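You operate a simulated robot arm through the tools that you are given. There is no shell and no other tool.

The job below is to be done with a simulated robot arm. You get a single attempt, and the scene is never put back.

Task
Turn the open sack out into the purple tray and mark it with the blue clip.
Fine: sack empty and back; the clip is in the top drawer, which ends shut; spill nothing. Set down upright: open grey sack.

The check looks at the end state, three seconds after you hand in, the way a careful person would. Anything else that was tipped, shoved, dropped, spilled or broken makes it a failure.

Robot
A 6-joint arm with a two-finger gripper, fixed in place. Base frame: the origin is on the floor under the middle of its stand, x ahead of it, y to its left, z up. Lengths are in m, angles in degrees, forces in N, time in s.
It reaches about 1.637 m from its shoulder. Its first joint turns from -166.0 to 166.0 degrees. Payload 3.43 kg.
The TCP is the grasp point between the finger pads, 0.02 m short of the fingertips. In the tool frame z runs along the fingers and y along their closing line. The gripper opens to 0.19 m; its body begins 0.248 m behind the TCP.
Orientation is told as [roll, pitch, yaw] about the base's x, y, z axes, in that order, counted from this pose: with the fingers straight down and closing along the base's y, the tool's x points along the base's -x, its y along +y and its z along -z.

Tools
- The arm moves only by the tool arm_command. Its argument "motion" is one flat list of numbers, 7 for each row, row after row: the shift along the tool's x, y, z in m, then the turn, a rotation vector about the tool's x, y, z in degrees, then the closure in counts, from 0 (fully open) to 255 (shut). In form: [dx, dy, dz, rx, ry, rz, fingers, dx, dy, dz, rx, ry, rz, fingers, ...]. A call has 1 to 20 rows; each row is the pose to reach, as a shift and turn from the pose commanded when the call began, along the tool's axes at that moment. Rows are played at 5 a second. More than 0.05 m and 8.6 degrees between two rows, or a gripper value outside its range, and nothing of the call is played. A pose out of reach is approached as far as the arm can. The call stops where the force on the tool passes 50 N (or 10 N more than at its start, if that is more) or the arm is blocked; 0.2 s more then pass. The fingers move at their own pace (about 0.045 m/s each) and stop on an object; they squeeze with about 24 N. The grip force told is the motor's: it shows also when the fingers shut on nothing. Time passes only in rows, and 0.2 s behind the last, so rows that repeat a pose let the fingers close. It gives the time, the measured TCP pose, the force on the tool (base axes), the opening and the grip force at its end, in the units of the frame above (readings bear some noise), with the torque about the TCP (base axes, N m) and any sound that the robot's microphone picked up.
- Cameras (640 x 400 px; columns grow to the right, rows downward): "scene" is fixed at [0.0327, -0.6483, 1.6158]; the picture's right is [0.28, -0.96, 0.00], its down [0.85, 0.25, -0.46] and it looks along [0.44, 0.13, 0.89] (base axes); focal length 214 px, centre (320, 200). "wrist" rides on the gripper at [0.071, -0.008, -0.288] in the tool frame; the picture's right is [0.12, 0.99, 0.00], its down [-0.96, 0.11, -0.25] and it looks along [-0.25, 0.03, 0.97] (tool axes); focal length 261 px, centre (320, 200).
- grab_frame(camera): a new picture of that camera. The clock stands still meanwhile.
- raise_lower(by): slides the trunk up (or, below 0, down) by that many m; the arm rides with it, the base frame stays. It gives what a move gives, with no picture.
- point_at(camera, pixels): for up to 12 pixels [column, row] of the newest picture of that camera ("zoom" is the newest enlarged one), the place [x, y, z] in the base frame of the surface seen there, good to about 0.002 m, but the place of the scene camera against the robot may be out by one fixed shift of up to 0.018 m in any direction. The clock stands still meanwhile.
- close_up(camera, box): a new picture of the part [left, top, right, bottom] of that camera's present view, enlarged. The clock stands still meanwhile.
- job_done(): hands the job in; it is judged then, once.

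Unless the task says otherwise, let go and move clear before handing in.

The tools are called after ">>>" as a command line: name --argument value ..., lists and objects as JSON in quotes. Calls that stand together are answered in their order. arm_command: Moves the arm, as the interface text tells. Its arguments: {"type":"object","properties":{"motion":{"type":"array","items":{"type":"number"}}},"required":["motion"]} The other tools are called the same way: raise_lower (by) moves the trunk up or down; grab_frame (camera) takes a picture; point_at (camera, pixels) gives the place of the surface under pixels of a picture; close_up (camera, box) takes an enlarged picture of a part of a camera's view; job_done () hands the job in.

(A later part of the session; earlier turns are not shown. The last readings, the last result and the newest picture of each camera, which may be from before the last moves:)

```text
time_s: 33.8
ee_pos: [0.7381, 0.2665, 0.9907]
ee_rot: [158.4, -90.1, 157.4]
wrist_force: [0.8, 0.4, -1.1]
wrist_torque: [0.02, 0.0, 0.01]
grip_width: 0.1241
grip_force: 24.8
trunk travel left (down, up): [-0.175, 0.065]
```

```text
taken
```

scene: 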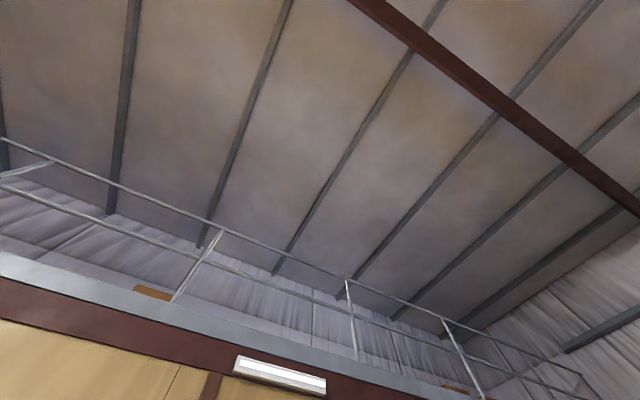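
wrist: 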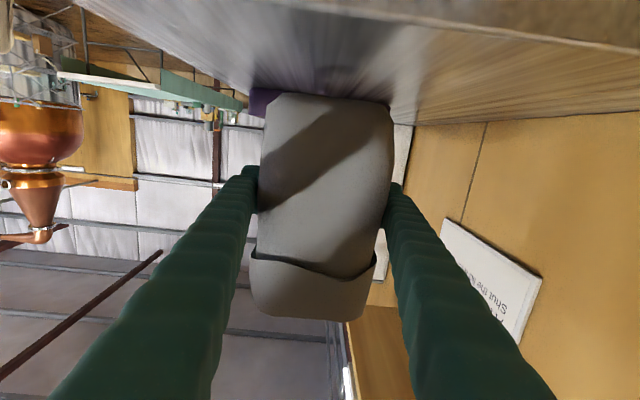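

Above the old spot at z=0.991. I'll lower the last 0.03 slowly until the bench takes the weight.

>>> arm_command --motion '[0.008, 0, 0, 0, 0, 0, 255, 0.016, 0, 0, 0, 0, 0, 255, 0.022, 0, 0, 0, 0, 0, 255, 0.026, 0, 0, 0, 0, 0, 255, 0.029, 0, 0, 0, 0, 0, 255, 0.031, 0, 0, 0, 0, 0, 255]'

>>> grab_frame --camera "wrist"

```text
time_s: 35.2
ee_pos: [0.7387, 0.2664, 0.9609]
ee_rot: [155.5, -89.9, 160.3]
wrist_force: [-2.9, 3.0, 11.2]
wrist_torque: [-0.62, -0.12, -0.08]
grip_width: 0.1239
grip_force: 24.0
trunk travel left (down, up): [-0.175, 0.065]
```

```text
taken
```

wrist: 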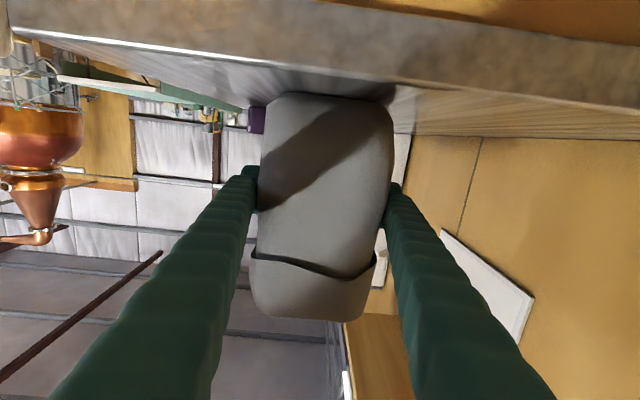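

The sack is on the bench (11 N upward). I'll ease 1 mm, open the fingers and then back straight out.

>>> arm_command --motion '[-0.001, 0, 0, 0, 0, 0, 255, -0.001, 0, 0, 0, 0, 0, 200, -0.001, 0, 0, 0, 0, 0, 100, -0.001, 0, 0, 0, 0, 0, 0, -0.001, 0, 0, 0, 0, 0, 0, -0.001, 0, 0, 0, 0, 0, 0, -0.001, 0, 0, 0, 0, 0, 0, -0.001, 0, 0, 0, 0, 0, 0]'

>>> grab_frame --camera "wrist"

```text
time_s: 37.0
ee_pos: [0.7392, 0.2659, 0.9622]
ee_rot: [174.9, -90.0, 140.8]
wrist_force: [0.6, 0.1, -0.3]
wrist_torque: [0.02, 0.02, 0.01]
grip_width: 0.1899
grip_force: 0.0
trunk travel left (down, up): [-0.175, 0.065]
```

```text
taken
```

wrist: 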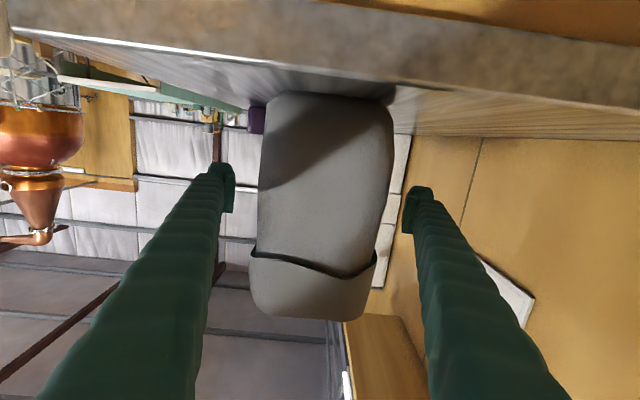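

Fingers are open and the sack stands as it did. I'll back out along the tool by 0.2 m, away from the sack.

>>> arm_command --motion '[0, 0, -0.03, 0, 0, 0, 0, 0, 0, -0.06, 0, 0, 0, 0, 0, 0, -0.09, 0, 0, 0, 0, 0, 0, -0.12, 0, 0, 0, 0, 0, 0, -0.15, 0, 0, 0, 0, 0, 0, -0.18, 0, 0, 0, 0, 0, 0, -0.2, 0, 0, 0, 0, -0.04, 0, -0.2, 0, 0, 0, 0, -0.08, 0, -0.2, 0, 0, 0, 0, -0.12, 0, -0.2, 0, 0, 0, 0, -0.16, 0, -0.2, 0, 0, 0, 0, -0.19, 0, -0.2, 0, 0, 0, 0]'

>>> grab_frame --camera "wrist"

```text
time_s: 39.6
ee_pos: [0.5974, 0.4056, 1.1513]
ee_rot: [-136.2, -89.8, 91.9]
wrist_force: [-0.2, 0.7, 0.0]
wrist_torque: [-0.07, -0.05, -0.12]
grip_width: 0.19
grip_force: 0.0
trunk travel left (down, up): [-0.175, 0.065]
```

```text
taken
```

wrist: 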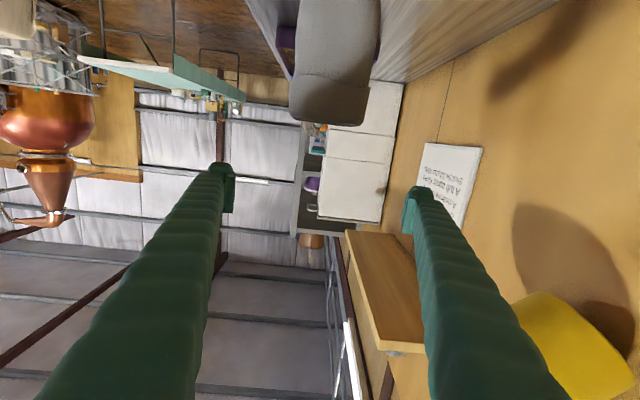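

The sack stands clear at (335,60). I'll pitch the fingers back to straight down.

>>> arm_command --motion '[0, 0, 0, 0, 8.2, 0, 0, 0, 0, 0, 0, 16.4, 0, 0, 0, 0, 0, 0, 24.5, 0, 0, 0, 0, 0, 0, 32.7, 0, 0, 0, 0, 0, 0, 40.9, 0, 0, 0, 0, 0, 0, 49.1, 0, 0, 0, 0, 0, 0, 57.3, 0, 0, 0, 0, 0, 0, 65.5, 0, 0, 0, 0, 0, 0, 73.6, 0, 0, 0, 0, 0, 0, 81.8, 0, 0, 0, 0, 0, 0, 90, 0, 0]'

>>> grab_frame --camera "wrist"

```text
time_s: 42.0
ee_pos: [0.5962, 0.4051, 1.1513]
ee_rot: [0.2, 0.0, -44.2]
wrist_force: [-0.1, 1.0, -0.1]
wrist_torque: [-0.12, -0.13, 0.0]
grip_width: 0.19
grip_force: 0.0
trunk travel left (down, up): [-0.175, 0.065]
```

```text
taken
```

wrist: 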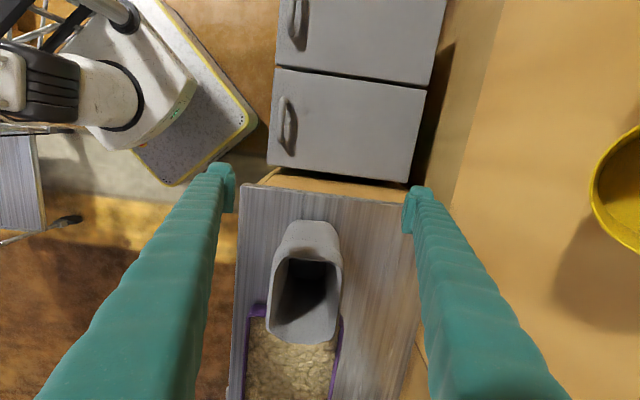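

The sack stands upright and looks empty. I'll check its inside with an enlargement, then move the arm toward the drawers.

>>> close_up --camera "wrist" --box '[220, 200, 400, 400]'

>>> arm_command --motion '[0, -0.04, 0, 0, 0, 0, 0, 0, -0.08, 0, 0, 0, 0, 0, 0, -0.12, 0, 0, 0, 0, 0, -0.03, -0.15, 0, 0, 0, 0, 0, -0.07, -0.17, 0, 0, 0, 0, 0, -0.11, -0.18, 0, 0, 0, 0, 0, -0.15, -0.19, 0, 0, 0, 0, 0, -0.19, -0.2, 0, 0, 0, 0, 0, -0.23, -0.2, 0, 0, 0, 0, 0, -0.27, -0.2, 0, 0, 0, 0, 0, -0.31, -0.2, 0, 0, 0, 0, 0, -0.35, -0.2, 0, 0, 0, 0, 0]'

>>> grab_frame --camera "wrist"

```text
2.00 times, centred on (310, 300) of wrist
```

zoom: 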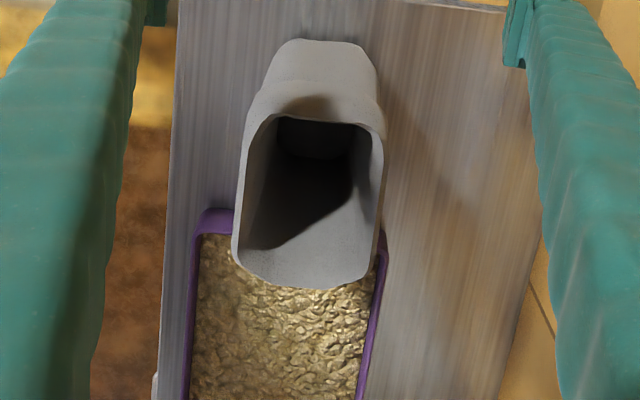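

```text
time_s: 44.6
ee_pos: [0.7063, 0.0172, 1.1529]
ee_rot: [0.0, -0.2, -44.3]
wrist_force: [-1.3, 0.2, 0.7]
wrist_torque: [-0.09, -0.15, -0.02]
grip_width: 0.1897
grip_force: 0.1
trunk travel left (down, up): [-0.175, 0.065]
```

```text
taken
```

wrist: 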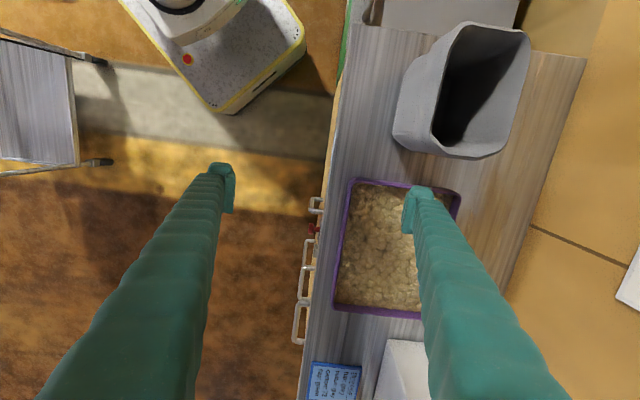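

The tray (380,245) holds everything, no grains outside visible. I'll zoom to check for spills and the sack's place.

>>> close_up --camera "wrist" --box '[300, 150, 480, 340]'

>>> point_at --camera "wrist" --pixels '[[436, 115], [465, 28], [526, 38], [500, 150], [440, 145], [380, 245], [355, 200], [395, 290], [353, 182], [455, 195], [338, 308], [360, 300]]'

```text
2.11 times, centred on (390, 245) of wrist
```

zoom: 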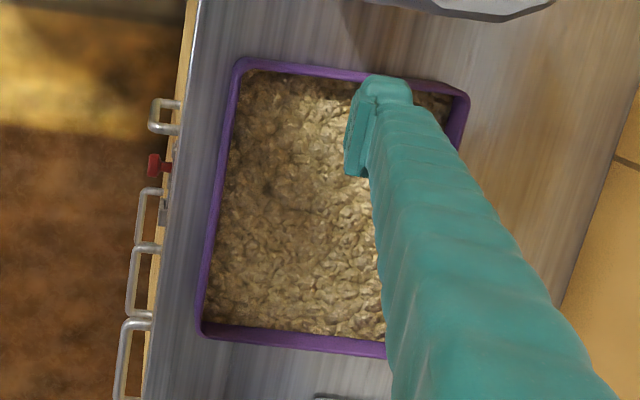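

```text
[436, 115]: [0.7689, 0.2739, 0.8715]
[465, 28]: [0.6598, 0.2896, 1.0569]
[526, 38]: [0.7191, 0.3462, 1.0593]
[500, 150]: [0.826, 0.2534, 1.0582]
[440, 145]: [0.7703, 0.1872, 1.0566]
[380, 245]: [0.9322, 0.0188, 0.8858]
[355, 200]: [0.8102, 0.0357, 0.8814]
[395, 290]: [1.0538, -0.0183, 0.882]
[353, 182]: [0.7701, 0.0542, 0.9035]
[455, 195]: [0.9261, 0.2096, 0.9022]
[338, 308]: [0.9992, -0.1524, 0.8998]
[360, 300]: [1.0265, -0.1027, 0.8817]
```

Sack and tray are fine (sack rim within ~4 mm of before). Before working at the drawers I'll check the grey cart at (40,110) and the handles' positions.

>>> point_at --camera "wrist" --pixels '[[40, 110], [75, 60], [78, 165], [100, 62], [110, 160], [10, 30], [300, 320], [305, 270], [310, 240], [312, 230], [317, 205], [298, 335]]'

>>> close_up --camera "wrist" --box '[260, 180, 360, 350]'

>>> close_up --camera "wrist" --box '[0, 0, 140, 200]'

```text
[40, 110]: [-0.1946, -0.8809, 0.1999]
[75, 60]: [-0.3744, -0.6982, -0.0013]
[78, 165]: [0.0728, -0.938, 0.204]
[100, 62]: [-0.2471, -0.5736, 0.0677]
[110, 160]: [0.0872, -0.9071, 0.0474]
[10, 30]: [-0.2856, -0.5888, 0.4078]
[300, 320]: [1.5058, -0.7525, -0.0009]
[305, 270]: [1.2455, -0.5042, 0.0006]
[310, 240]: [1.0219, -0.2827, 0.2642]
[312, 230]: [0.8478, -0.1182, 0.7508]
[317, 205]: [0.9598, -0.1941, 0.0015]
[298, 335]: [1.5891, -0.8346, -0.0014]
```

```text
2.35 times, centred on (310, 265) of wrist
```

zoom: 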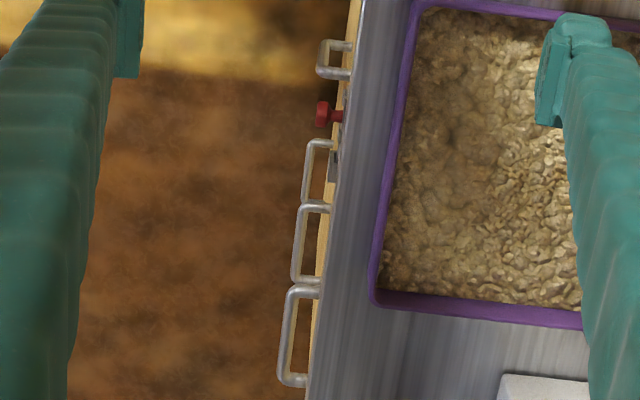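

```text
2.00 times, centred on (70, 100) of wrist
```

zoom: 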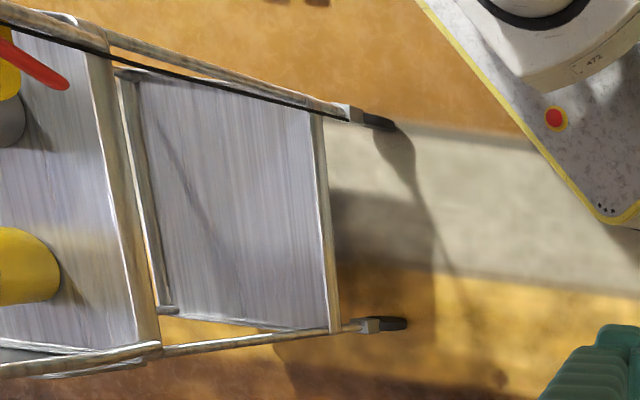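

The cart is low and behind-right of the robot. I'll move over the area in front of the top drawer (the large handle at zoom (290,335)) for a closer look.

>>> arm_command --motion '[-0.04, -0.017, 0.005, 0, 0, 0, 0, -0.08, -0.034, 0.01, 0, 0, 0, 0, -0.12, -0.051, 0.015, 0, 0, 0, 0, -0.16, -0.069, 0.02, 0, 0, 0, 0, -0.2, -0.086, 0.025, 0, 0, 0, 0, -0.24, -0.103, 0.03, 0, 0, 0, 0, -0.28, -0.12, 0.035, 0, 0, 0, 0, -0.32, -0.138, 0.04, 0, 0, 0, 0, -0.36, -0.155, 0.05, 0, 0, 0, 0]'

>>> grab_frame --camera "wrist"

```text
time_s: 46.6
ee_pos: [0.8586, -0.3452, 1.1022]
ee_rot: [0.2, -0.2, -44.2]
wrist_force: [-0.1, 0.7, 1.0]
wrist_torque: [-0.14, -0.15, 0.01]
grip_width: 0.1899
grip_force: 0.1
trunk travel left (down, up): [-0.175, 0.065]
```

```text
taken
```

wrist: 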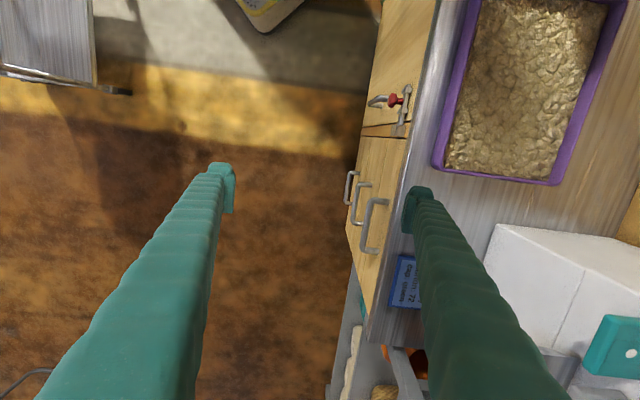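

The top drawer's handle is at about (372,225) with the bolt at (400,105). I'll zoom and measure both.

>>> close_up --camera "wrist" --box '[335, 160, 435, 280]'

>>> point_at --camera "zoom" --pixels '[[255, 170], [240, 250], [232, 300], [290, 150], [250, 330], [330, 200], [300, 260], [290, 330], [380, 200], [370, 300], [205, 130], [190, 240]]'

>>> close_up --camera "wrist" --box '[350, 70, 440, 160]'

>>> point_at --camera "zoom" --pixels '[[300, 200], [390, 250], [390, 120], [200, 215], [380, 300], [300, 300], [385, 180], [250, 290]]'

```text
3.33 times, centred on (385, 220) of wrist
```

zoom: 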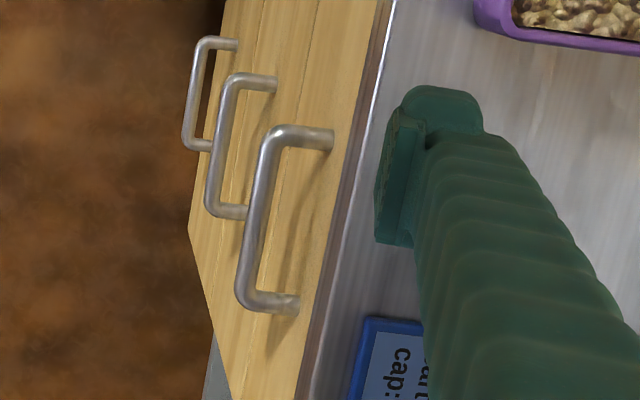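

```text
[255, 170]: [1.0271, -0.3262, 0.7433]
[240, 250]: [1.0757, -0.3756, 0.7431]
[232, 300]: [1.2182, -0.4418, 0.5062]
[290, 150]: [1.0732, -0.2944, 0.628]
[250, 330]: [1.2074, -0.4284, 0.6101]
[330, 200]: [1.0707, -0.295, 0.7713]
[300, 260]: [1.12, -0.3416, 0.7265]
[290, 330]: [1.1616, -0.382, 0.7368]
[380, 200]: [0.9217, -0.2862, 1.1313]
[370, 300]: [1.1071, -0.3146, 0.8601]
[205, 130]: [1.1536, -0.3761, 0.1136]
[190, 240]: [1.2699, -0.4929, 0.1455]
```

```text
4.44 times, centred on (395, 115) of wrist
```

zoom: 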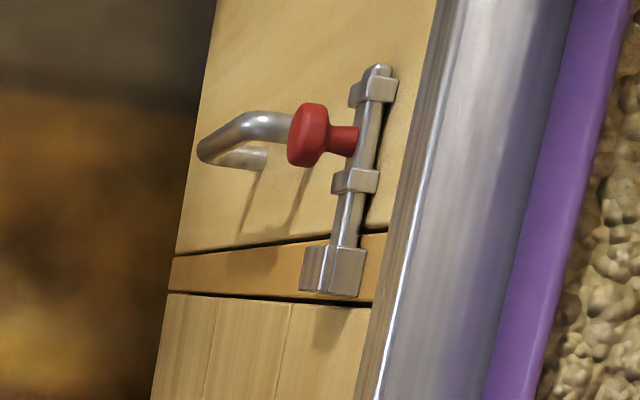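

```text
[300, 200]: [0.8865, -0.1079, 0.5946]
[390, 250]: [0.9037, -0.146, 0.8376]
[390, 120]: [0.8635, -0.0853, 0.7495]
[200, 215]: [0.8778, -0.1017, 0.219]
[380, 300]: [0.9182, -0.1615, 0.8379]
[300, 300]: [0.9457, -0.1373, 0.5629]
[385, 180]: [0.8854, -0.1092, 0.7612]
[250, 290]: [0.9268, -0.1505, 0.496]
```

The bolt's keeper sits only on the stile, so it doesn't hold the drawer; the top handle bar centre is about n=0.489, t=−1.0, z=0.743. I'll swing the fingers to point horizontally at the drawer, staying high and clear.

>>> arm_command --motion '[-0.013, 0, 0, -8.2, 0, 0, 0, -0.026, 0, 0, -16.4, 0, 0, 0, -0.039, 0, 0, -24.5, 0, 0, 0, -0.052, 0, 0, -32.7, 0, 0, 0, -0.065, 0, 0, -40.9, 0, 0, 0, -0.079, 0, 0, -49.1, 0, 0, 0, -0.092, 0, 0, -57.3, 0, 0, 0, -0.105, 0, 0, -65.5, 0, 0, 0, -0.118, 0, 0, -73.6, 0, 0, 0, -0.131, 0, 0, -81.8, 0, 0, 0, -0.144, 0, 0, -90, 0, 0, 0]'

>>> grab_frame --camera "wrist"

```text
time_s: 49.0
ee_pos: [0.9603, -0.4465, 1.103]
ee_rot: [90.2, -0.1, -44.2]
wrist_force: [-1.5, 0.7, 1.2]
wrist_torque: [-0.25, 0.19, -0.19]
grip_width: 0.19
grip_force: 0.1
trunk travel left (down, up): [-0.175, 0.065]
```

```text
taken
```

wrist: 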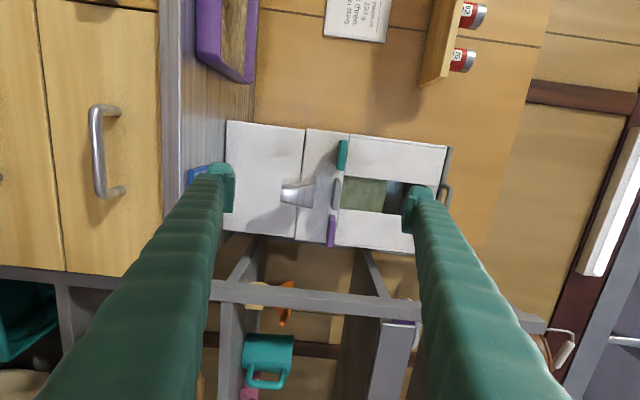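

The drawer front is visible at left with the top handle at (100,150). I'll lower to handle height (z≈0.745) and narrow the opening to about 0.08 m.

>>> arm_command --motion '[0, -0.04, 0, 0, 0, 0, 40, 0, -0.08, 0, 0, 0, 0, 80, 0, -0.12, 0, 0, 0, 0, 120, 0, -0.16, 0, 0, 0, 0, 148, 0, -0.2, 0, 0, 0, 0, 148, 0, -0.24, 0, 0, 0, 0, 148, 0, -0.28, 0, 0, 0, 0, 148, 0, -0.32, 0, 0, 0, 0, 148, 0, -0.358, 0, 0, 0, 0, 148]'

>>> grab_frame --camera "wrist"

```text
time_s: 51.0
ee_pos: [0.961, -0.4447, 0.7419]
ee_rot: [90.0, -0.1, -44.2]
wrist_force: [0.0, -0.2, 0.8]
wrist_torque: [-0.2, 0.19, -0.07]
grip_width: 0.0798
grip_force: 0.0
trunk travel left (down, up): [-0.175, 0.065]
```

```text
taken
```

wrist: 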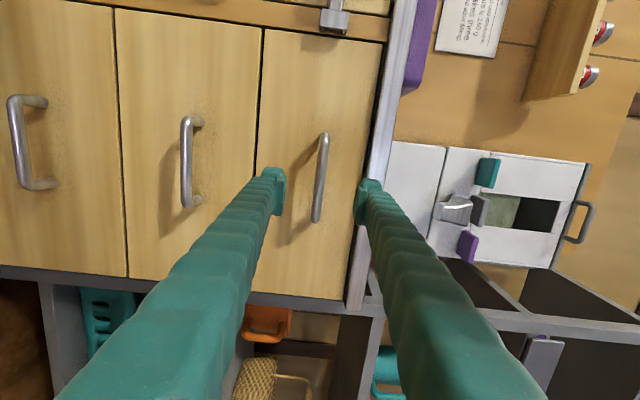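

The handle bar (320,178) lies between the fingers. I'll measure it and the drawer face precisely.

>>> point_at --camera "wrist" --pixels '[[322, 150], [320, 178], [317, 205], [315, 218], [326, 138], [345, 100], [300, 240], [345, 260], [260, 100], [385, 30], [270, 30], [350, 290]]'

>>> close_up --camera "wrist" --box '[250, 90, 400, 260]'

```text
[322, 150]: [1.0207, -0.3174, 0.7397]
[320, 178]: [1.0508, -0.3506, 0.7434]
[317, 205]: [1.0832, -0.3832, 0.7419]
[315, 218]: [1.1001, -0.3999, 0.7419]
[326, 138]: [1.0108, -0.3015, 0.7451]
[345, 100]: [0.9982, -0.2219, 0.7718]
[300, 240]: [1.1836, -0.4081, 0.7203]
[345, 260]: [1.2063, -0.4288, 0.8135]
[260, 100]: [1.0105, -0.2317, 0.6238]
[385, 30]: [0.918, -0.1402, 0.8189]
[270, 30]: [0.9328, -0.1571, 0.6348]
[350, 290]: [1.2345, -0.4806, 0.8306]
```

```text
2.35 times, centred on (325, 175) of wrist
```

zoom: 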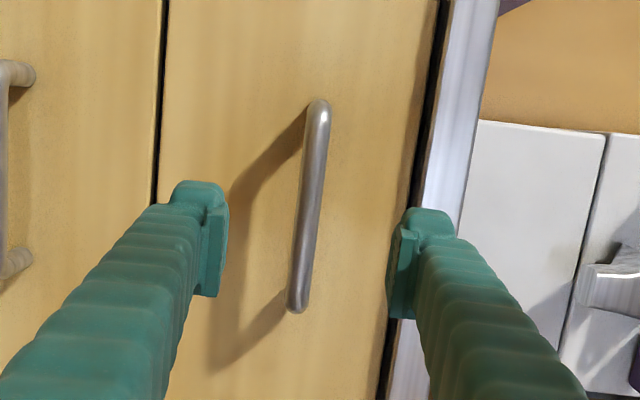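

Bar front is at n≈0.484, z≈0.742 and the TCP is level with it. I'll advance 0.137 m and close on the bar.

>>> arm_command --motion '[0, 0, 0.03, 0, 0, 0, 148, 0, 0, 0.06, 0, 0, 0, 148, 0, 0, 0.09, 0, 0, 0, 148, 0, 0, 0.115, 0, 0, 0, 148, 0, 0, 0.137, 0, 0, 0, 148, 0, 0, 0.137, 0, 0, 0, 200, 0, 0, 0.137, 0, 0, 0, 255, 0, 0, 0.137, 0, 0, 0, 255, 0, 0, 0.137, 0, 0, 0, 255, 0, 0, 0.137, 0, 0, 0, 255]'

>>> grab_frame --camera "wrist"

```text
time_s: 53.2
ee_pos: [1.0572, -0.3461, 0.7415]
ee_rot: [89.9, -0.1, -44.2]
wrist_force: [1.5, 0.1, 2.5]
wrist_torque: [0.01, -0.01, 0.04]
grip_width: 0.0156
grip_force: 36.9
trunk travel left (down, up): [-0.175, 0.065]
```

```text
taken
```

wrist: 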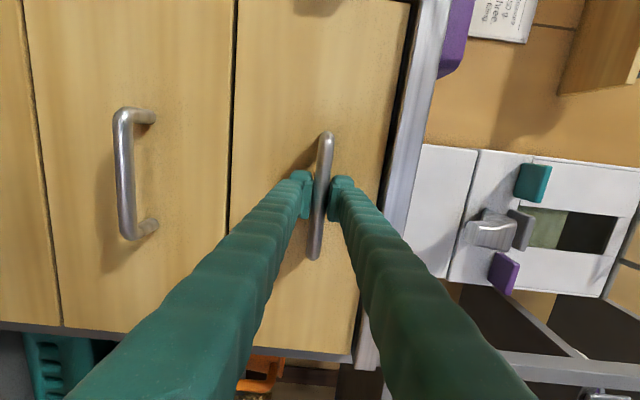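

The bar is gripped (width 0.0156). I'll pull the drawer out slowly by 0.2 m, watching the force.

>>> arm_command --motion '[0, 0, -0.01, 0, 0, 0, 255, 0, 0, -0.025, 0, 0, 0, 255, 0, 0, -0.045, 0, 0, 0, 255, 0, 0, -0.065, 0, 0, 0, 255, 0, 0, -0.085, 0, 0, 0, 255, 0, 0, -0.105, 0, 0, 0, 255, 0, 0, -0.125, 0, 0, 0, 255, 0, 0, -0.145, 0, 0, 0, 255, 0, 0, -0.165, 0, 0, 0, 255, 0, 0, -0.185, 0, 0, 0, 255, 0, 0, -0.2, 0, 0, 0, 255]'

>>> grab_frame --camera "wrist"

```text
time_s: 55.6
ee_pos: [0.9162, -0.4908, 0.7423]
ee_rot: [90.0, 0.1, -44.3]
wrist_force: [-22.1, 22.8, -21.5]
wrist_torque: [-0.14, -0.11, 0.03]
grip_width: 0.015
grip_force: 44.8
trunk travel left (down, up): [-0.175, 0.065]
```

```text
taken
```

wrist: 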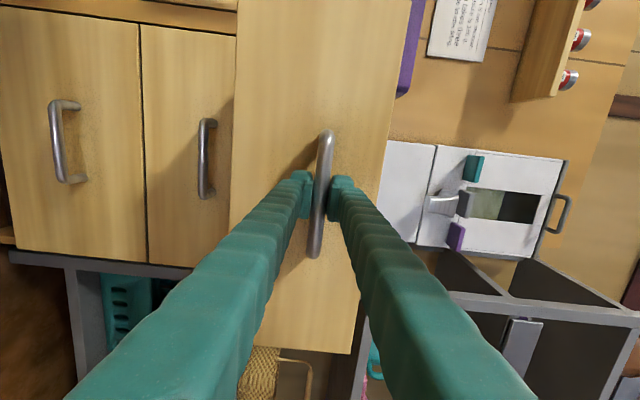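

The drawer is out by 0.2 m; side load about 30 N built up from slight misalignment. I'll open the fingers to release it, back off, and look inside from above.

>>> arm_command --motion '[0, 0, 0, 0, 0, 0, 200, 0, 0, 0, 0, 0, 0, 148, 0, 0, 0, 0, 0, 0, 148, 0, 0, 0, 0, 0, 0, 148, 0, 0, -0.03, 0, 0, 0, 148, 0, 0, -0.06, 0, 0, 0, 148, 0, 0, -0.09, 0, 0, 0, 148]'

>>> grab_frame --camera "wrist"

```text
time_s: 57.2
ee_pos: [0.8531, -0.5544, 0.744]
ee_rot: [90.0, 0.1, -44.2]
wrist_force: [-0.5, 0.5, 0.2]
wrist_torque: [0.01, -0.01, 0.02]
grip_width: 0.0799
grip_force: 0.1
trunk travel left (down, up): [-0.175, 0.065]
```

```text
taken
```

wrist: 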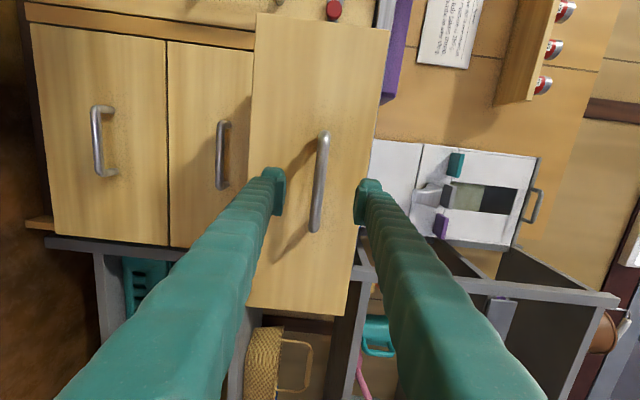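

The drawer stands open. I'll rise and swing the fingers down again over the open drawer to look inside.

>>> arm_command --motion '[0, 0.04, 0, 0, 0, 0, 148, 0, 0.08, 0, 0, 0, 0, 148, 0, 0.12, 0, 0, 0, 0, 148, 0, 0.16, 0, 0, 0, 0, 148, 0, 0.2, 0, 0, 0, 0, 148, 0, 0.24, 0, 0, 0, 0, 148, 0, 0.28, 0, 0, 0, 0, 148, 0, 0.32, 0, 0, 0, 0, 148, 0, 0.36, 0, 0, 0, 0, 148, 0.01, 0.36, 0.018, 8.2, 0, 0, 100, 0.02, 0.36, 0.036, 16.4, 0, 0, 50, 0.03, 0.36, 0.054, 24.5, 0, 0, 0, 0.04, 0.36, 0.072, 32.7, 0, 0, 0, 0.05, 0.36, 0.09, 40.9, 0, 0, 0, 0.06, 0.36, 0.108, 49.1, 0, 0, 0, 0.07, 0.36, 0.126, 57.3, 0, 0, 0, 0.08, 0.36, 0.144, 65.5, 0, 0, 0, 0.09, 0.36, 0.162, 73.6, 0, 0, 0, 0.1, 0.36, 0.18, 81.8, 0, 0, 0, 0.1, 0.36, 0.2, 90, 0, 0, 0]'

>>> grab_frame --camera "wrist"

```text
time_s: 61.4
ee_pos: [0.9203, -0.3429, 1.1039]
ee_rot: [-0.1, 0.0, -44.3]
wrist_force: [-0.5, -0.4, 0.7]
wrist_torque: [0.19, -0.27, 0.01]
grip_width: 0.1897
grip_force: 0.1
trunk travel left (down, up): [-0.175, 0.065]
```

```text
taken
```

wrist: 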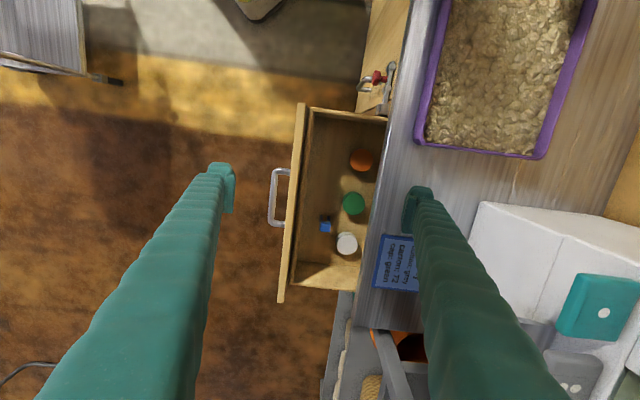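

The drawer holds a blue item at (326,225) plus orange, green and white round things. I'll enlarge and measure.

>>> close_up --camera "wrist" --box '[265, 95, 395, 305]'

>>> close_up --camera "wrist" --box '[300, 190, 370, 260]'

>>> point_at --camera "wrist" --pixels '[[326, 225], [326, 220], [347, 243], [354, 203], [361, 160], [300, 200], [330, 130], [320, 250], [340, 270], [383, 150], [370, 200], [360, 270]]'

```text
1.90 times, centred on (330, 200) of wrist
```

zoom: 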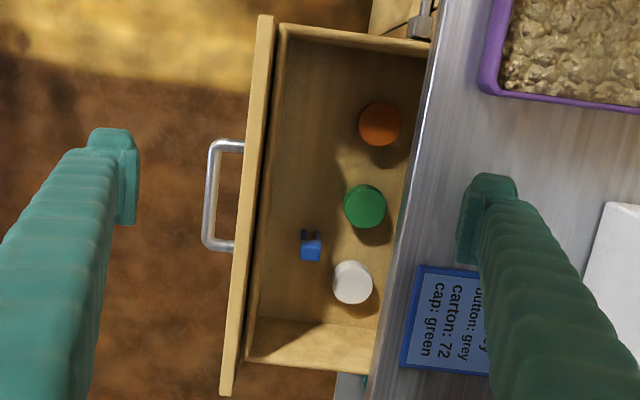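

```text
5.71 times, centred on (335, 225) of wrist
```

zoom: 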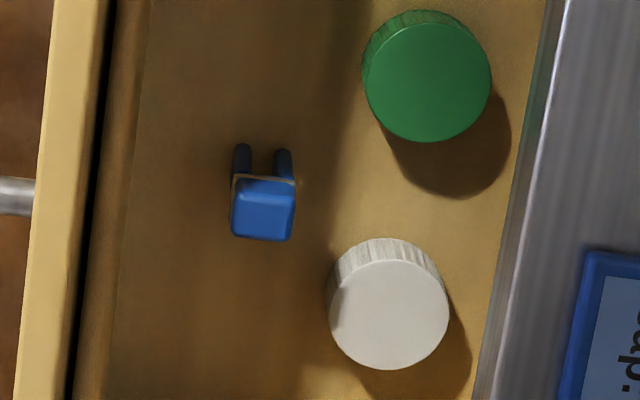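

```text
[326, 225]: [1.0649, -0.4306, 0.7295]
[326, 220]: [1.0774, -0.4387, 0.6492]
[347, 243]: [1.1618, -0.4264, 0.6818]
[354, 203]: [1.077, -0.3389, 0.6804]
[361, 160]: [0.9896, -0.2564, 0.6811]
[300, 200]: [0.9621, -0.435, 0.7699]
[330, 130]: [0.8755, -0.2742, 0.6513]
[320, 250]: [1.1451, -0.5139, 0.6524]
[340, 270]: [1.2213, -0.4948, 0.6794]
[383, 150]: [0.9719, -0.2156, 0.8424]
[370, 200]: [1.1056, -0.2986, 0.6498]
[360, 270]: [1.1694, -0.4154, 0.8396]
```

The blue clip stands upright in the drawer on two prongs: top at z=0.7295, floor 0.65, at n≈0.436, t≈−1.063. It looks like a U-clip for slipping over a rim. I'll go lower for a better look at its shape.

>>> arm_command --motion '[-0.012, 0.008, 0.025, 0, 0, 0, 50, -0.024, 0.016, 0.05, 0, 0, 0, 100, -0.036, 0.024, 0.075, 0, 0, 0, 150, -0.048, 0.032, 0.1, 0, 0, 0, 174, -0.062, 0.0385, 0.124, 0, 0, 0, 174, -0.062, 0.0385, 0.124, 0, 0, 0, 174]'

>>> grab_frame --camera "wrist"

>>> close_up --camera "wrist" --box '[270, 120, 390, 240]'

```text
time_s: 62.8
ee_pos: [0.9935, -0.3562, 0.9774]
ee_rot: [0.0, 0.0, -44.2]
wrist_force: [0.3, -0.3, -0.5]
wrist_torque: [0.05, 0.04, 0.0]
grip_width: 0.0689
grip_force: 0.1
trunk travel left (down, up): [-0.175, 0.065]
```

```text
taken
```

wrist: 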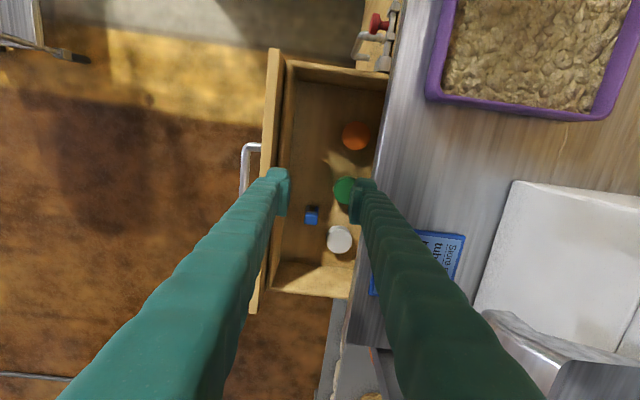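

```text
3.33 times, centred on (330, 180) of wrist
```

zoom: 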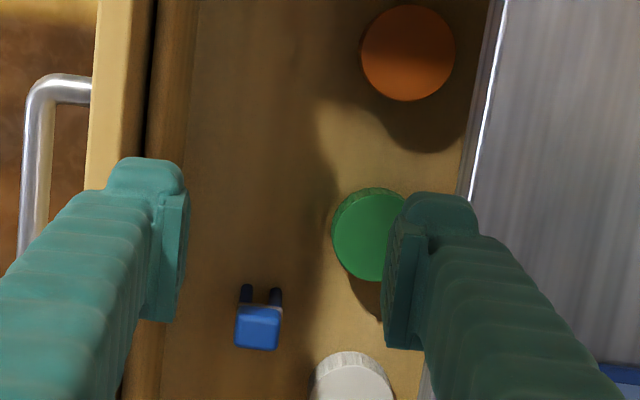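

The clip is at (311,215). I'll zoom harder on it and on the tray's front rim, and measure.

>>> close_up --camera "wrist" --box '[295, 195, 330, 232]'

>>> point_at --camera "zoom" --pixels '[[225, 230], [300, 230], [370, 230], [300, 180], [300, 290], [235, 110], [340, 120], [290, 100], [290, 150], [350, 280], [240, 280], [190, 200]]'

>>> close_up --camera "wrist" --box '[400, 30, 520, 140]'

>>> point_at --camera "zoom" --pixels '[[120, 260], [150, 120], [180, 130], [145, 200], [170, 200], [160, 160], [200, 160], [135, 230], [155, 235], [300, 290], [300, 270], [300, 310]]'

```text
10.81 times, centred on (312, 214) of wrist
```

zoom: 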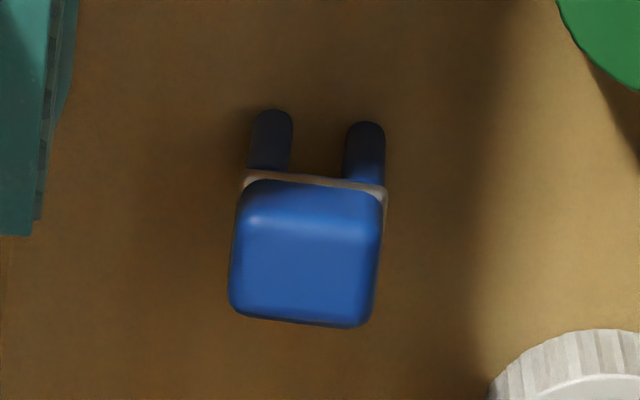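

```text
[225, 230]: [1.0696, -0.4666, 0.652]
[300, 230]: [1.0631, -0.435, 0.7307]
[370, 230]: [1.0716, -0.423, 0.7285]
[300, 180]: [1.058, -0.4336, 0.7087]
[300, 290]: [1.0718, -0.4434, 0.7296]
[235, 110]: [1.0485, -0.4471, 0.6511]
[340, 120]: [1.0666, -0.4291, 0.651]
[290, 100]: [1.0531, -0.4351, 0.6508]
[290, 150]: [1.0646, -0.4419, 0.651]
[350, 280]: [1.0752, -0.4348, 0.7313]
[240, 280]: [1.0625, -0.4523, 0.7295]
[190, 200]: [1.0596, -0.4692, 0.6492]
```

```text
3.64 times, centred on (460, 85) of wrist
```

zoom: 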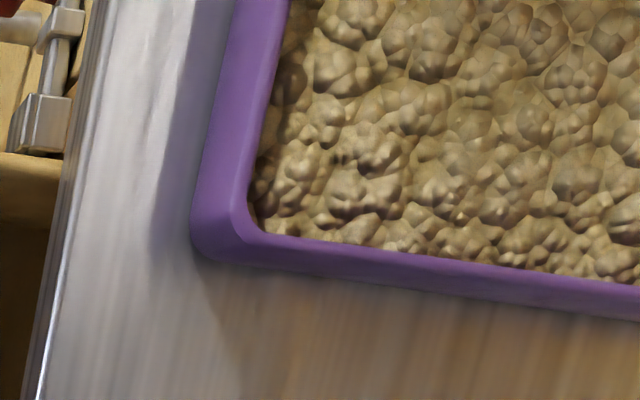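

```text
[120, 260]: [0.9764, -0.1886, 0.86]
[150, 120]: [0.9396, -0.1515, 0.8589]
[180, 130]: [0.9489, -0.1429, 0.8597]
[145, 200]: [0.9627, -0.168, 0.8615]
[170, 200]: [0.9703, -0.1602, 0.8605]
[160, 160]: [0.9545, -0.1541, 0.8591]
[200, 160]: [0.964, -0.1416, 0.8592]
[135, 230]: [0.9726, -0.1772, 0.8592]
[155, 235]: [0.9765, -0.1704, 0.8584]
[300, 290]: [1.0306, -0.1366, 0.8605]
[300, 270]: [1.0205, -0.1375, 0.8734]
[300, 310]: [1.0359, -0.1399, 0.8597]
```

The clip top is a ~28 mm blue block (centre n≈0.432, t≈−1.069, top 0.730) on two long prongs spaced along n, with caps' tops at 0.681. I'll move above it with the opening at 0.05 m.

>>> arm_command --motion '[-0.04, -0.003, 0, 0, 0, 0, 188, -0.08, -0.006, 0, 0, 0, 0, 188, -0.109, -0.007, 0.02, 0, 0, 0, 188, -0.109, -0.007, 0.06, 0, 0, 0, 188, -0.109, -0.007, 0.09, 0, 0, 0, 188, -0.109, -0.007, 0.11, 0, 0, 0, 188]'

>>> grab_frame --camera "wrist"

>>> close_up --camera "wrist" --box '[260, 90, 380, 230]'

```text
time_s: 64.2
ee_pos: [1.0676, -0.4391, 0.8691]
ee_rot: [0.0, 0.0, -44.2]
wrist_force: [0.0, -0.1, -0.1]
wrist_torque: [-0.05, -0.02, -0.03]
grip_width: 0.0498
grip_force: 0.1
out of reach, approached as far as the arm can: row 3
trunk travel left (down, up): [-0.175, 0.065]
```

```text
taken
```

wrist: 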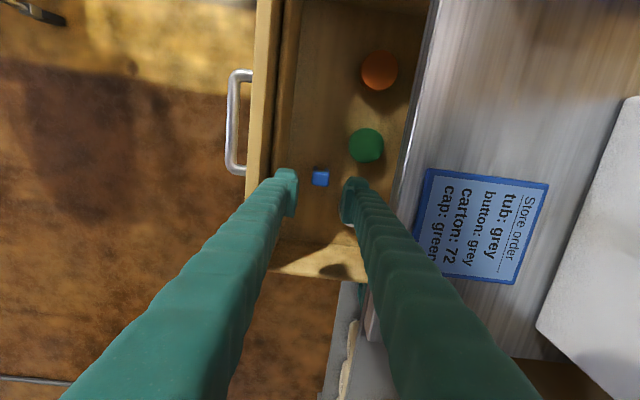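

```text
2.86 times, centred on (320, 160) of wrist
```

zoom: 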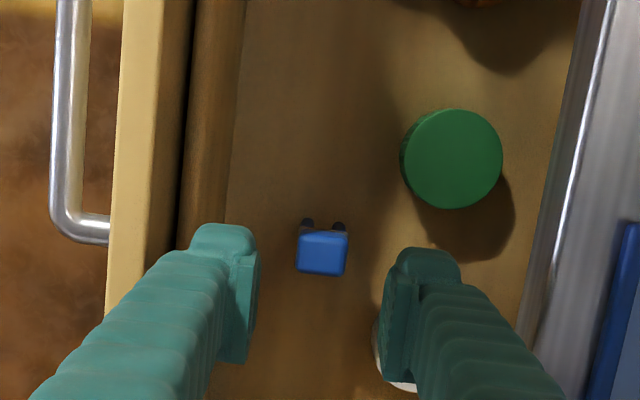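

The clip (320,177) is centred between the fingers. I'll check its top's place and then descend to z=0.715.

>>> point_at --camera "zoom" --pixels '[[322, 255], [305, 255], [340, 255], [322, 240], [322, 268], [308, 222], [338, 225], [205, 150], [180, 150], [130, 150], [400, 385], [325, 232]]'

```text
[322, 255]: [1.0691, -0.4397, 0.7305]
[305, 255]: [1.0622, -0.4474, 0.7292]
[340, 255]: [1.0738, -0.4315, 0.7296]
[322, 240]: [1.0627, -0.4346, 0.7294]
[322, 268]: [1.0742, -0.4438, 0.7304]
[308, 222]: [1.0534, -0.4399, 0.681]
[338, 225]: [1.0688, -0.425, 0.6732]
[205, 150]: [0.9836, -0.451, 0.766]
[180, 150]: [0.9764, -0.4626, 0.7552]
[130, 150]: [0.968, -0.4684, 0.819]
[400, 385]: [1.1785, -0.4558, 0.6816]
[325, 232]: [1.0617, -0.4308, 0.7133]
```

TCP and clip agree within 2 mm, and the left finger clears the drawer's inner wall by about 9 mm. I'll descend 0.154 m and close.

>>> arm_command --motion '[0.0005, 0.001, 0.035, 0, 0, 0, 188, 0.0005, 0.001, 0.07, 0, 0, 0, 188, 0.0005, 0.001, 0.1, 0, 0, 0, 188, 0.0005, 0.001, 0.13, 0, 0, 0, 188, 0.0005, 0.001, 0.154, 0, 0, 0, 188, 0.0005, 0.001, 0.154, 0, 0, 0, 188]'

>>> grab_frame --camera "wrist"

>>> close_up --camera "wrist" --box '[260, 120, 380, 260]'

```text
time_s: 65.6
ee_pos: [1.0675, -0.4366, 0.7148]
ee_rot: [0.1, 0.0, -44.2]
wrist_force: [-0.2, 0.1, 0.1]
wrist_torque: [0.01, 0.01, -0.04]
grip_width: 0.05
grip_force: 0.1
trunk travel left (down, up): [-0.175, 0.065]
```

```text
taken
```

wrist: 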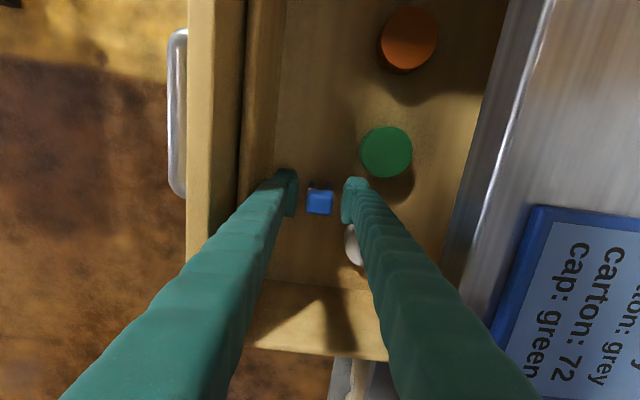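

```text
2.86 times, centred on (320, 190) of wrist
```

zoom: 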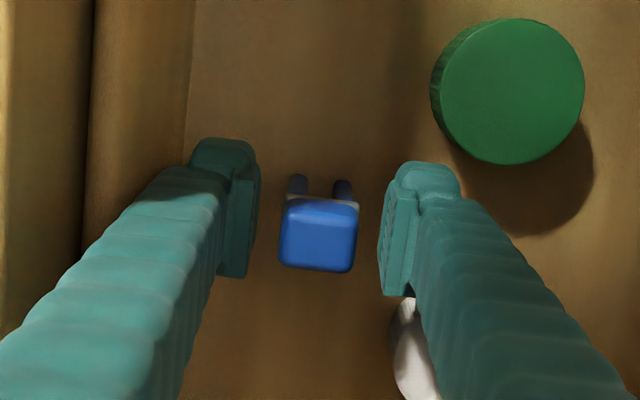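

The clip's block is squarely between the pads. Closing now.

>>> arm_command --motion '[0, 0, 0, 0, 0, 0, 215, 0, 0, 0, 0, 0, 0, 235, 0, 0, 0, 0, 0, 0, 255, 0, 0, 0, 0, 0, 0, 255, 0, 0, 0, 0, 0, 0, 255]'

>>> close_up --camera "wrist" --box '[260, 120, 380, 260]'

```text
time_s: 66.8
ee_pos: [1.0674, -0.4363, 0.7159]
ee_rot: [0.0, 0.0, -44.2]
wrist_force: [0.3, -0.6, -0.8]
wrist_torque: [0.01, 0.02, 0.03]
grip_width: 0.0284
grip_force: 24.0
trunk travel left (down, up): [-0.175, 0.065]
```

```text
2.86 times, centred on (320, 190) of wrist
```

zoom: 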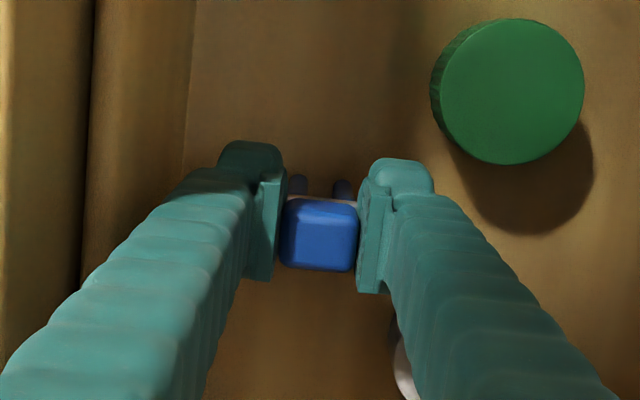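

Gripped at 0.0284 m. I'll lift it straight out, then move along the bench front while rising.

>>> arm_command --motion '[0, 0, -0.03, 0, 0, 0, 255, 0, 0, -0.07, 0, 0, 0, 255, 0, 0, -0.11, 0, 0, 0, 255, 0, 0, -0.15, 0, 0, 0, 255, 0, 0, -0.19, 0, 0, 0, 255, 0.03, 0, -0.215, 0, 0, 0, 255, 0.06, 0, -0.24, 0, 0, 0, 255, 0.09, 0, -0.265, 0, 0, 0, 255, 0.12, 0, -0.29, 0, 0, 0, 255, 0.15, 0, -0.31, 0, 0, 0, 255, 0.18, 0, -0.33, 0, 0, 0, 255, 0.21, 0, -0.34, 0, 0, 0, 255, 0.24, 0, -0.34, 0, 0, 0, 255]'

>>> grab_frame --camera "wrist"

>>> close_up --camera "wrist" --box '[280, 140, 380, 240]'

```text
time_s: 69.6
ee_pos: [0.895, -0.2695, 1.0542]
ee_rot: [-0.1, 0.1, -44.2]
wrist_force: [1.0, -1.8, -0.9]
wrist_torque: [0.07, 0.16, 0.02]
grip_width: 0.0283
grip_force: 24.5
trunk travel left (down, up): [-0.175, 0.065]
```

```text
taken
```

wrist: 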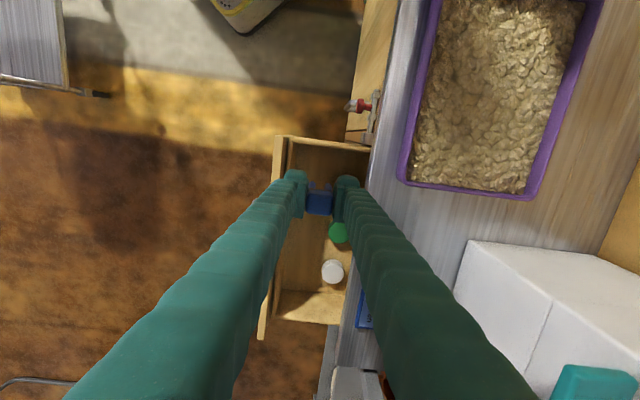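

```text
4.00 times, centred on (330, 190) of wrist
```

zoom: 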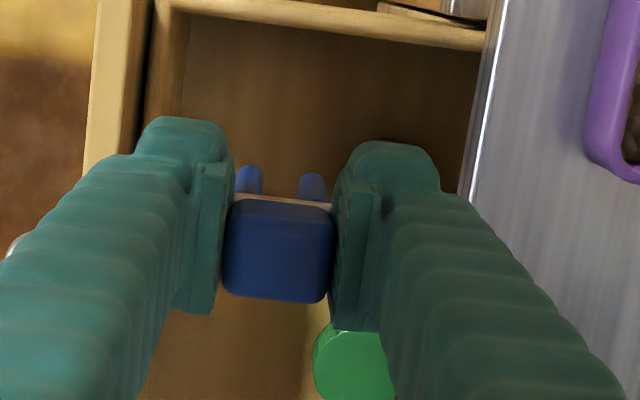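

The clip is held with its prongs hanging below (gap ≈0.011 m). I'll measure the tray's front wall thickness.

>>> close_up --camera "wrist" --box '[395, 60, 445, 110]'

>>> point_at --camera "zoom" --pixels '[[200, 200], [215, 200], [230, 200], [245, 200], [260, 200], [275, 200], [290, 200], [305, 200], [320, 200], [335, 200], [350, 200], [365, 200]]'

>>> point_at --camera "zoom" --pixels '[[170, 200], [180, 200], [190, 200], [380, 200], [395, 200], [410, 200], [425, 200], [440, 200]]'

```text
8.00 times, centred on (420, 85) of wrist
```

zoom: 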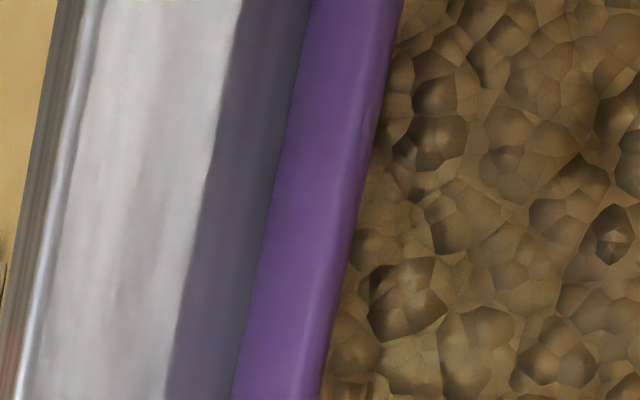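

```text
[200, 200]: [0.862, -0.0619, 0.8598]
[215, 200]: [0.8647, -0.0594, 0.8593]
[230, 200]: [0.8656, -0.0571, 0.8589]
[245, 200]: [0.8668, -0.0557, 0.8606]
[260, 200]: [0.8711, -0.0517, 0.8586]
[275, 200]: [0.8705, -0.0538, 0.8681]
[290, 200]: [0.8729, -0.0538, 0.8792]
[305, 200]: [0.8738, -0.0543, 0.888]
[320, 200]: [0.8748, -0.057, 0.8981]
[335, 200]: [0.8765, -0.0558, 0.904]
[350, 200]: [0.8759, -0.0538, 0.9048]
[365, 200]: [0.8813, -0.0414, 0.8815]
```

```text
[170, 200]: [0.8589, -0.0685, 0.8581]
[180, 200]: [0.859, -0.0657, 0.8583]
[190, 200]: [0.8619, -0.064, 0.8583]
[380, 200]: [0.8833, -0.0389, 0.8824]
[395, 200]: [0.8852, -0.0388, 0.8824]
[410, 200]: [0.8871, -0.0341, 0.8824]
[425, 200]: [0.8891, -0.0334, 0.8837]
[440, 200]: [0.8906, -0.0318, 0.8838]
```

The front wall is about 6.5 mm thick (n≈0.570–0.576, top 0.9045), so the clip's 11 mm slot will straddle it. I'll carry the clip above the front rim's middle (n=0.573, t=−0.66).

>>> arm_command --motion '[0.028, 0.023, 0, 0, 0, 0, 255, 0.056, 0.047, 0, 0, 0, 0, 255, 0.085, 0.07, 0, 0, 0, 0, 255, 0.113, 0.094, 0, 0, 0, 0, 255, 0.141, 0.117, 0, 0, 0, 0, 255, 0.169, 0.1407, 0.01, 0, 0, 0, 255, 0.169, 0.1407, 0.04, 0, 0, 0, 255, 0.169, 0.1407, 0.06, 0, 0, 0, 255, 0.169, 0.1407, 0.06, 0, 0, 0, 255]'

>>> grab_frame --camera "wrist"

>>> close_up --camera "wrist" --box '[290, 140, 350, 200]'

```text
time_s: 71.6
ee_pos: [0.8721, -0.0519, 0.9959]
ee_rot: [0.0, 0.0, -44.3]
wrist_force: [0.0, -1.4, -0.2]
wrist_torque: [-0.02, 0.01, 0.02]
grip_width: 0.028
grip_force: 24.3
trunk travel left (down, up): [-0.175, 0.065]
```

```text
taken
```

wrist: 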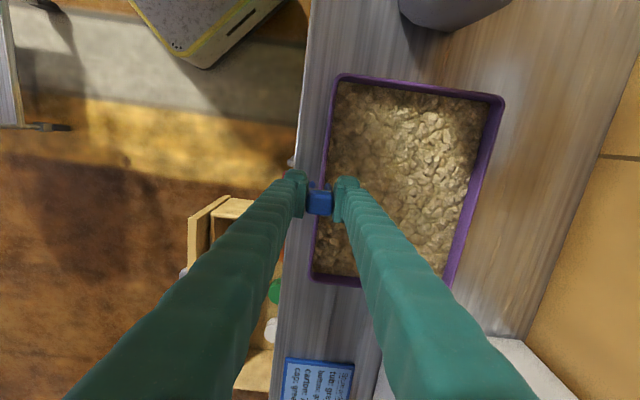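

```text
6.67 times, centred on (320, 170) of wrist
```

zoom: 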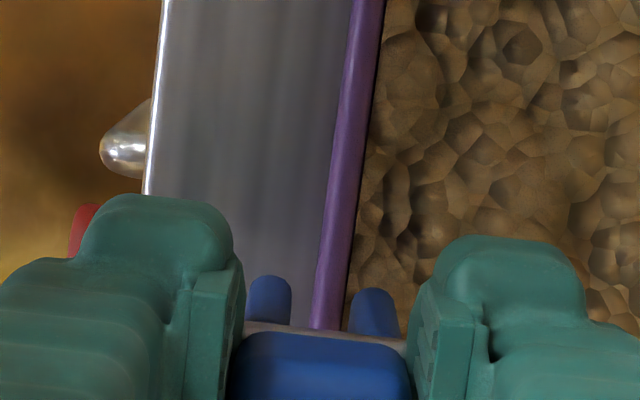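

The clip hangs over the rim with its prongs at zoom (268,300) and (375,310); the rim seems 2–4 mm to the right of the slot's centre. I'll measure the rim here again.

>>> point_at --camera "zoom" --pixels '[[315, 280], [322, 280], [330, 280], [338, 280], [346, 280], [354, 280], [362, 280], [372, 100], [364, 100], [356, 100], [348, 100], [340, 100]]'

>>> close_up --camera "wrist" --box '[305, 165, 335, 195]'

```text
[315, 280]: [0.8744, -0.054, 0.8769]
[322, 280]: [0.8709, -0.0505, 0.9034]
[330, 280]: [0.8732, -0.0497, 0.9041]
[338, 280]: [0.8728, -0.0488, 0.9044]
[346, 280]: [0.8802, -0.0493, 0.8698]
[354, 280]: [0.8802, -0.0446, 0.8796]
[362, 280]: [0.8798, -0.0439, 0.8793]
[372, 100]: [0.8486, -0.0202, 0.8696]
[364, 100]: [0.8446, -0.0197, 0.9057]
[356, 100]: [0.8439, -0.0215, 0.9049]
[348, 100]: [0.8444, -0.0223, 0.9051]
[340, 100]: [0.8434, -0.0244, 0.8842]
```

```text
13.33 times, centred on (320, 180) of wrist
```

zoom: 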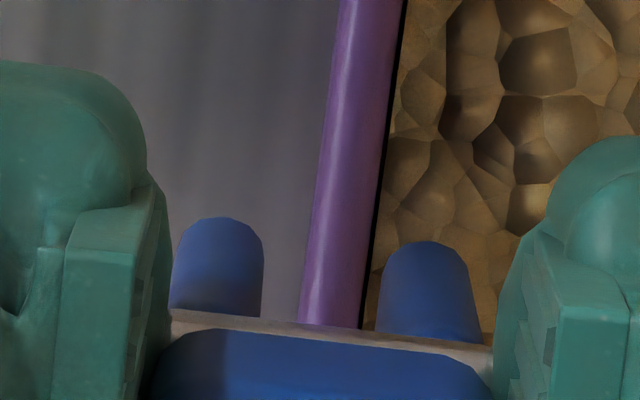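

Rim top spans n≈0.572–0.577, so the slot should shift ~2.5 mm toward +n. I'll shift and lower to just above the rim, then check.

>>> arm_command --motion '[0, 0.0025, 0.005, 0, 0, 0, 255, 0, 0.0025, 0.012, 0, 0, 0, 255, 0, 0.0025, 0.02, 0, 0, 0, 255, 0, 0.0025, 0.02, 0, 0, 0, 255]'

>>> close_up --camera "wrist" --box '[305, 165, 335, 195]'

```text
time_s: 72.6
ee_pos: [0.8734, -0.0485, 0.9756]
ee_rot: [0.0, 0.0, -44.2]
wrist_force: [0.3, 0.2, -0.6]
wrist_torque: [0.0, -0.02, 0.02]
grip_width: 0.0279
grip_force: 24.0
trunk travel left (down, up): [-0.175, 0.065]
```

```text
13.33 times, centred on (320, 180) of wrist
```

zoom: 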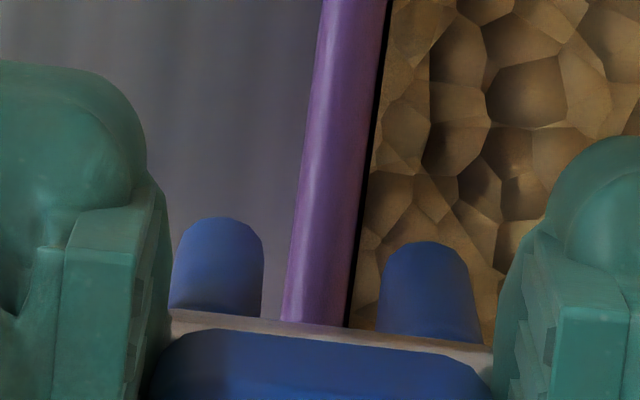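

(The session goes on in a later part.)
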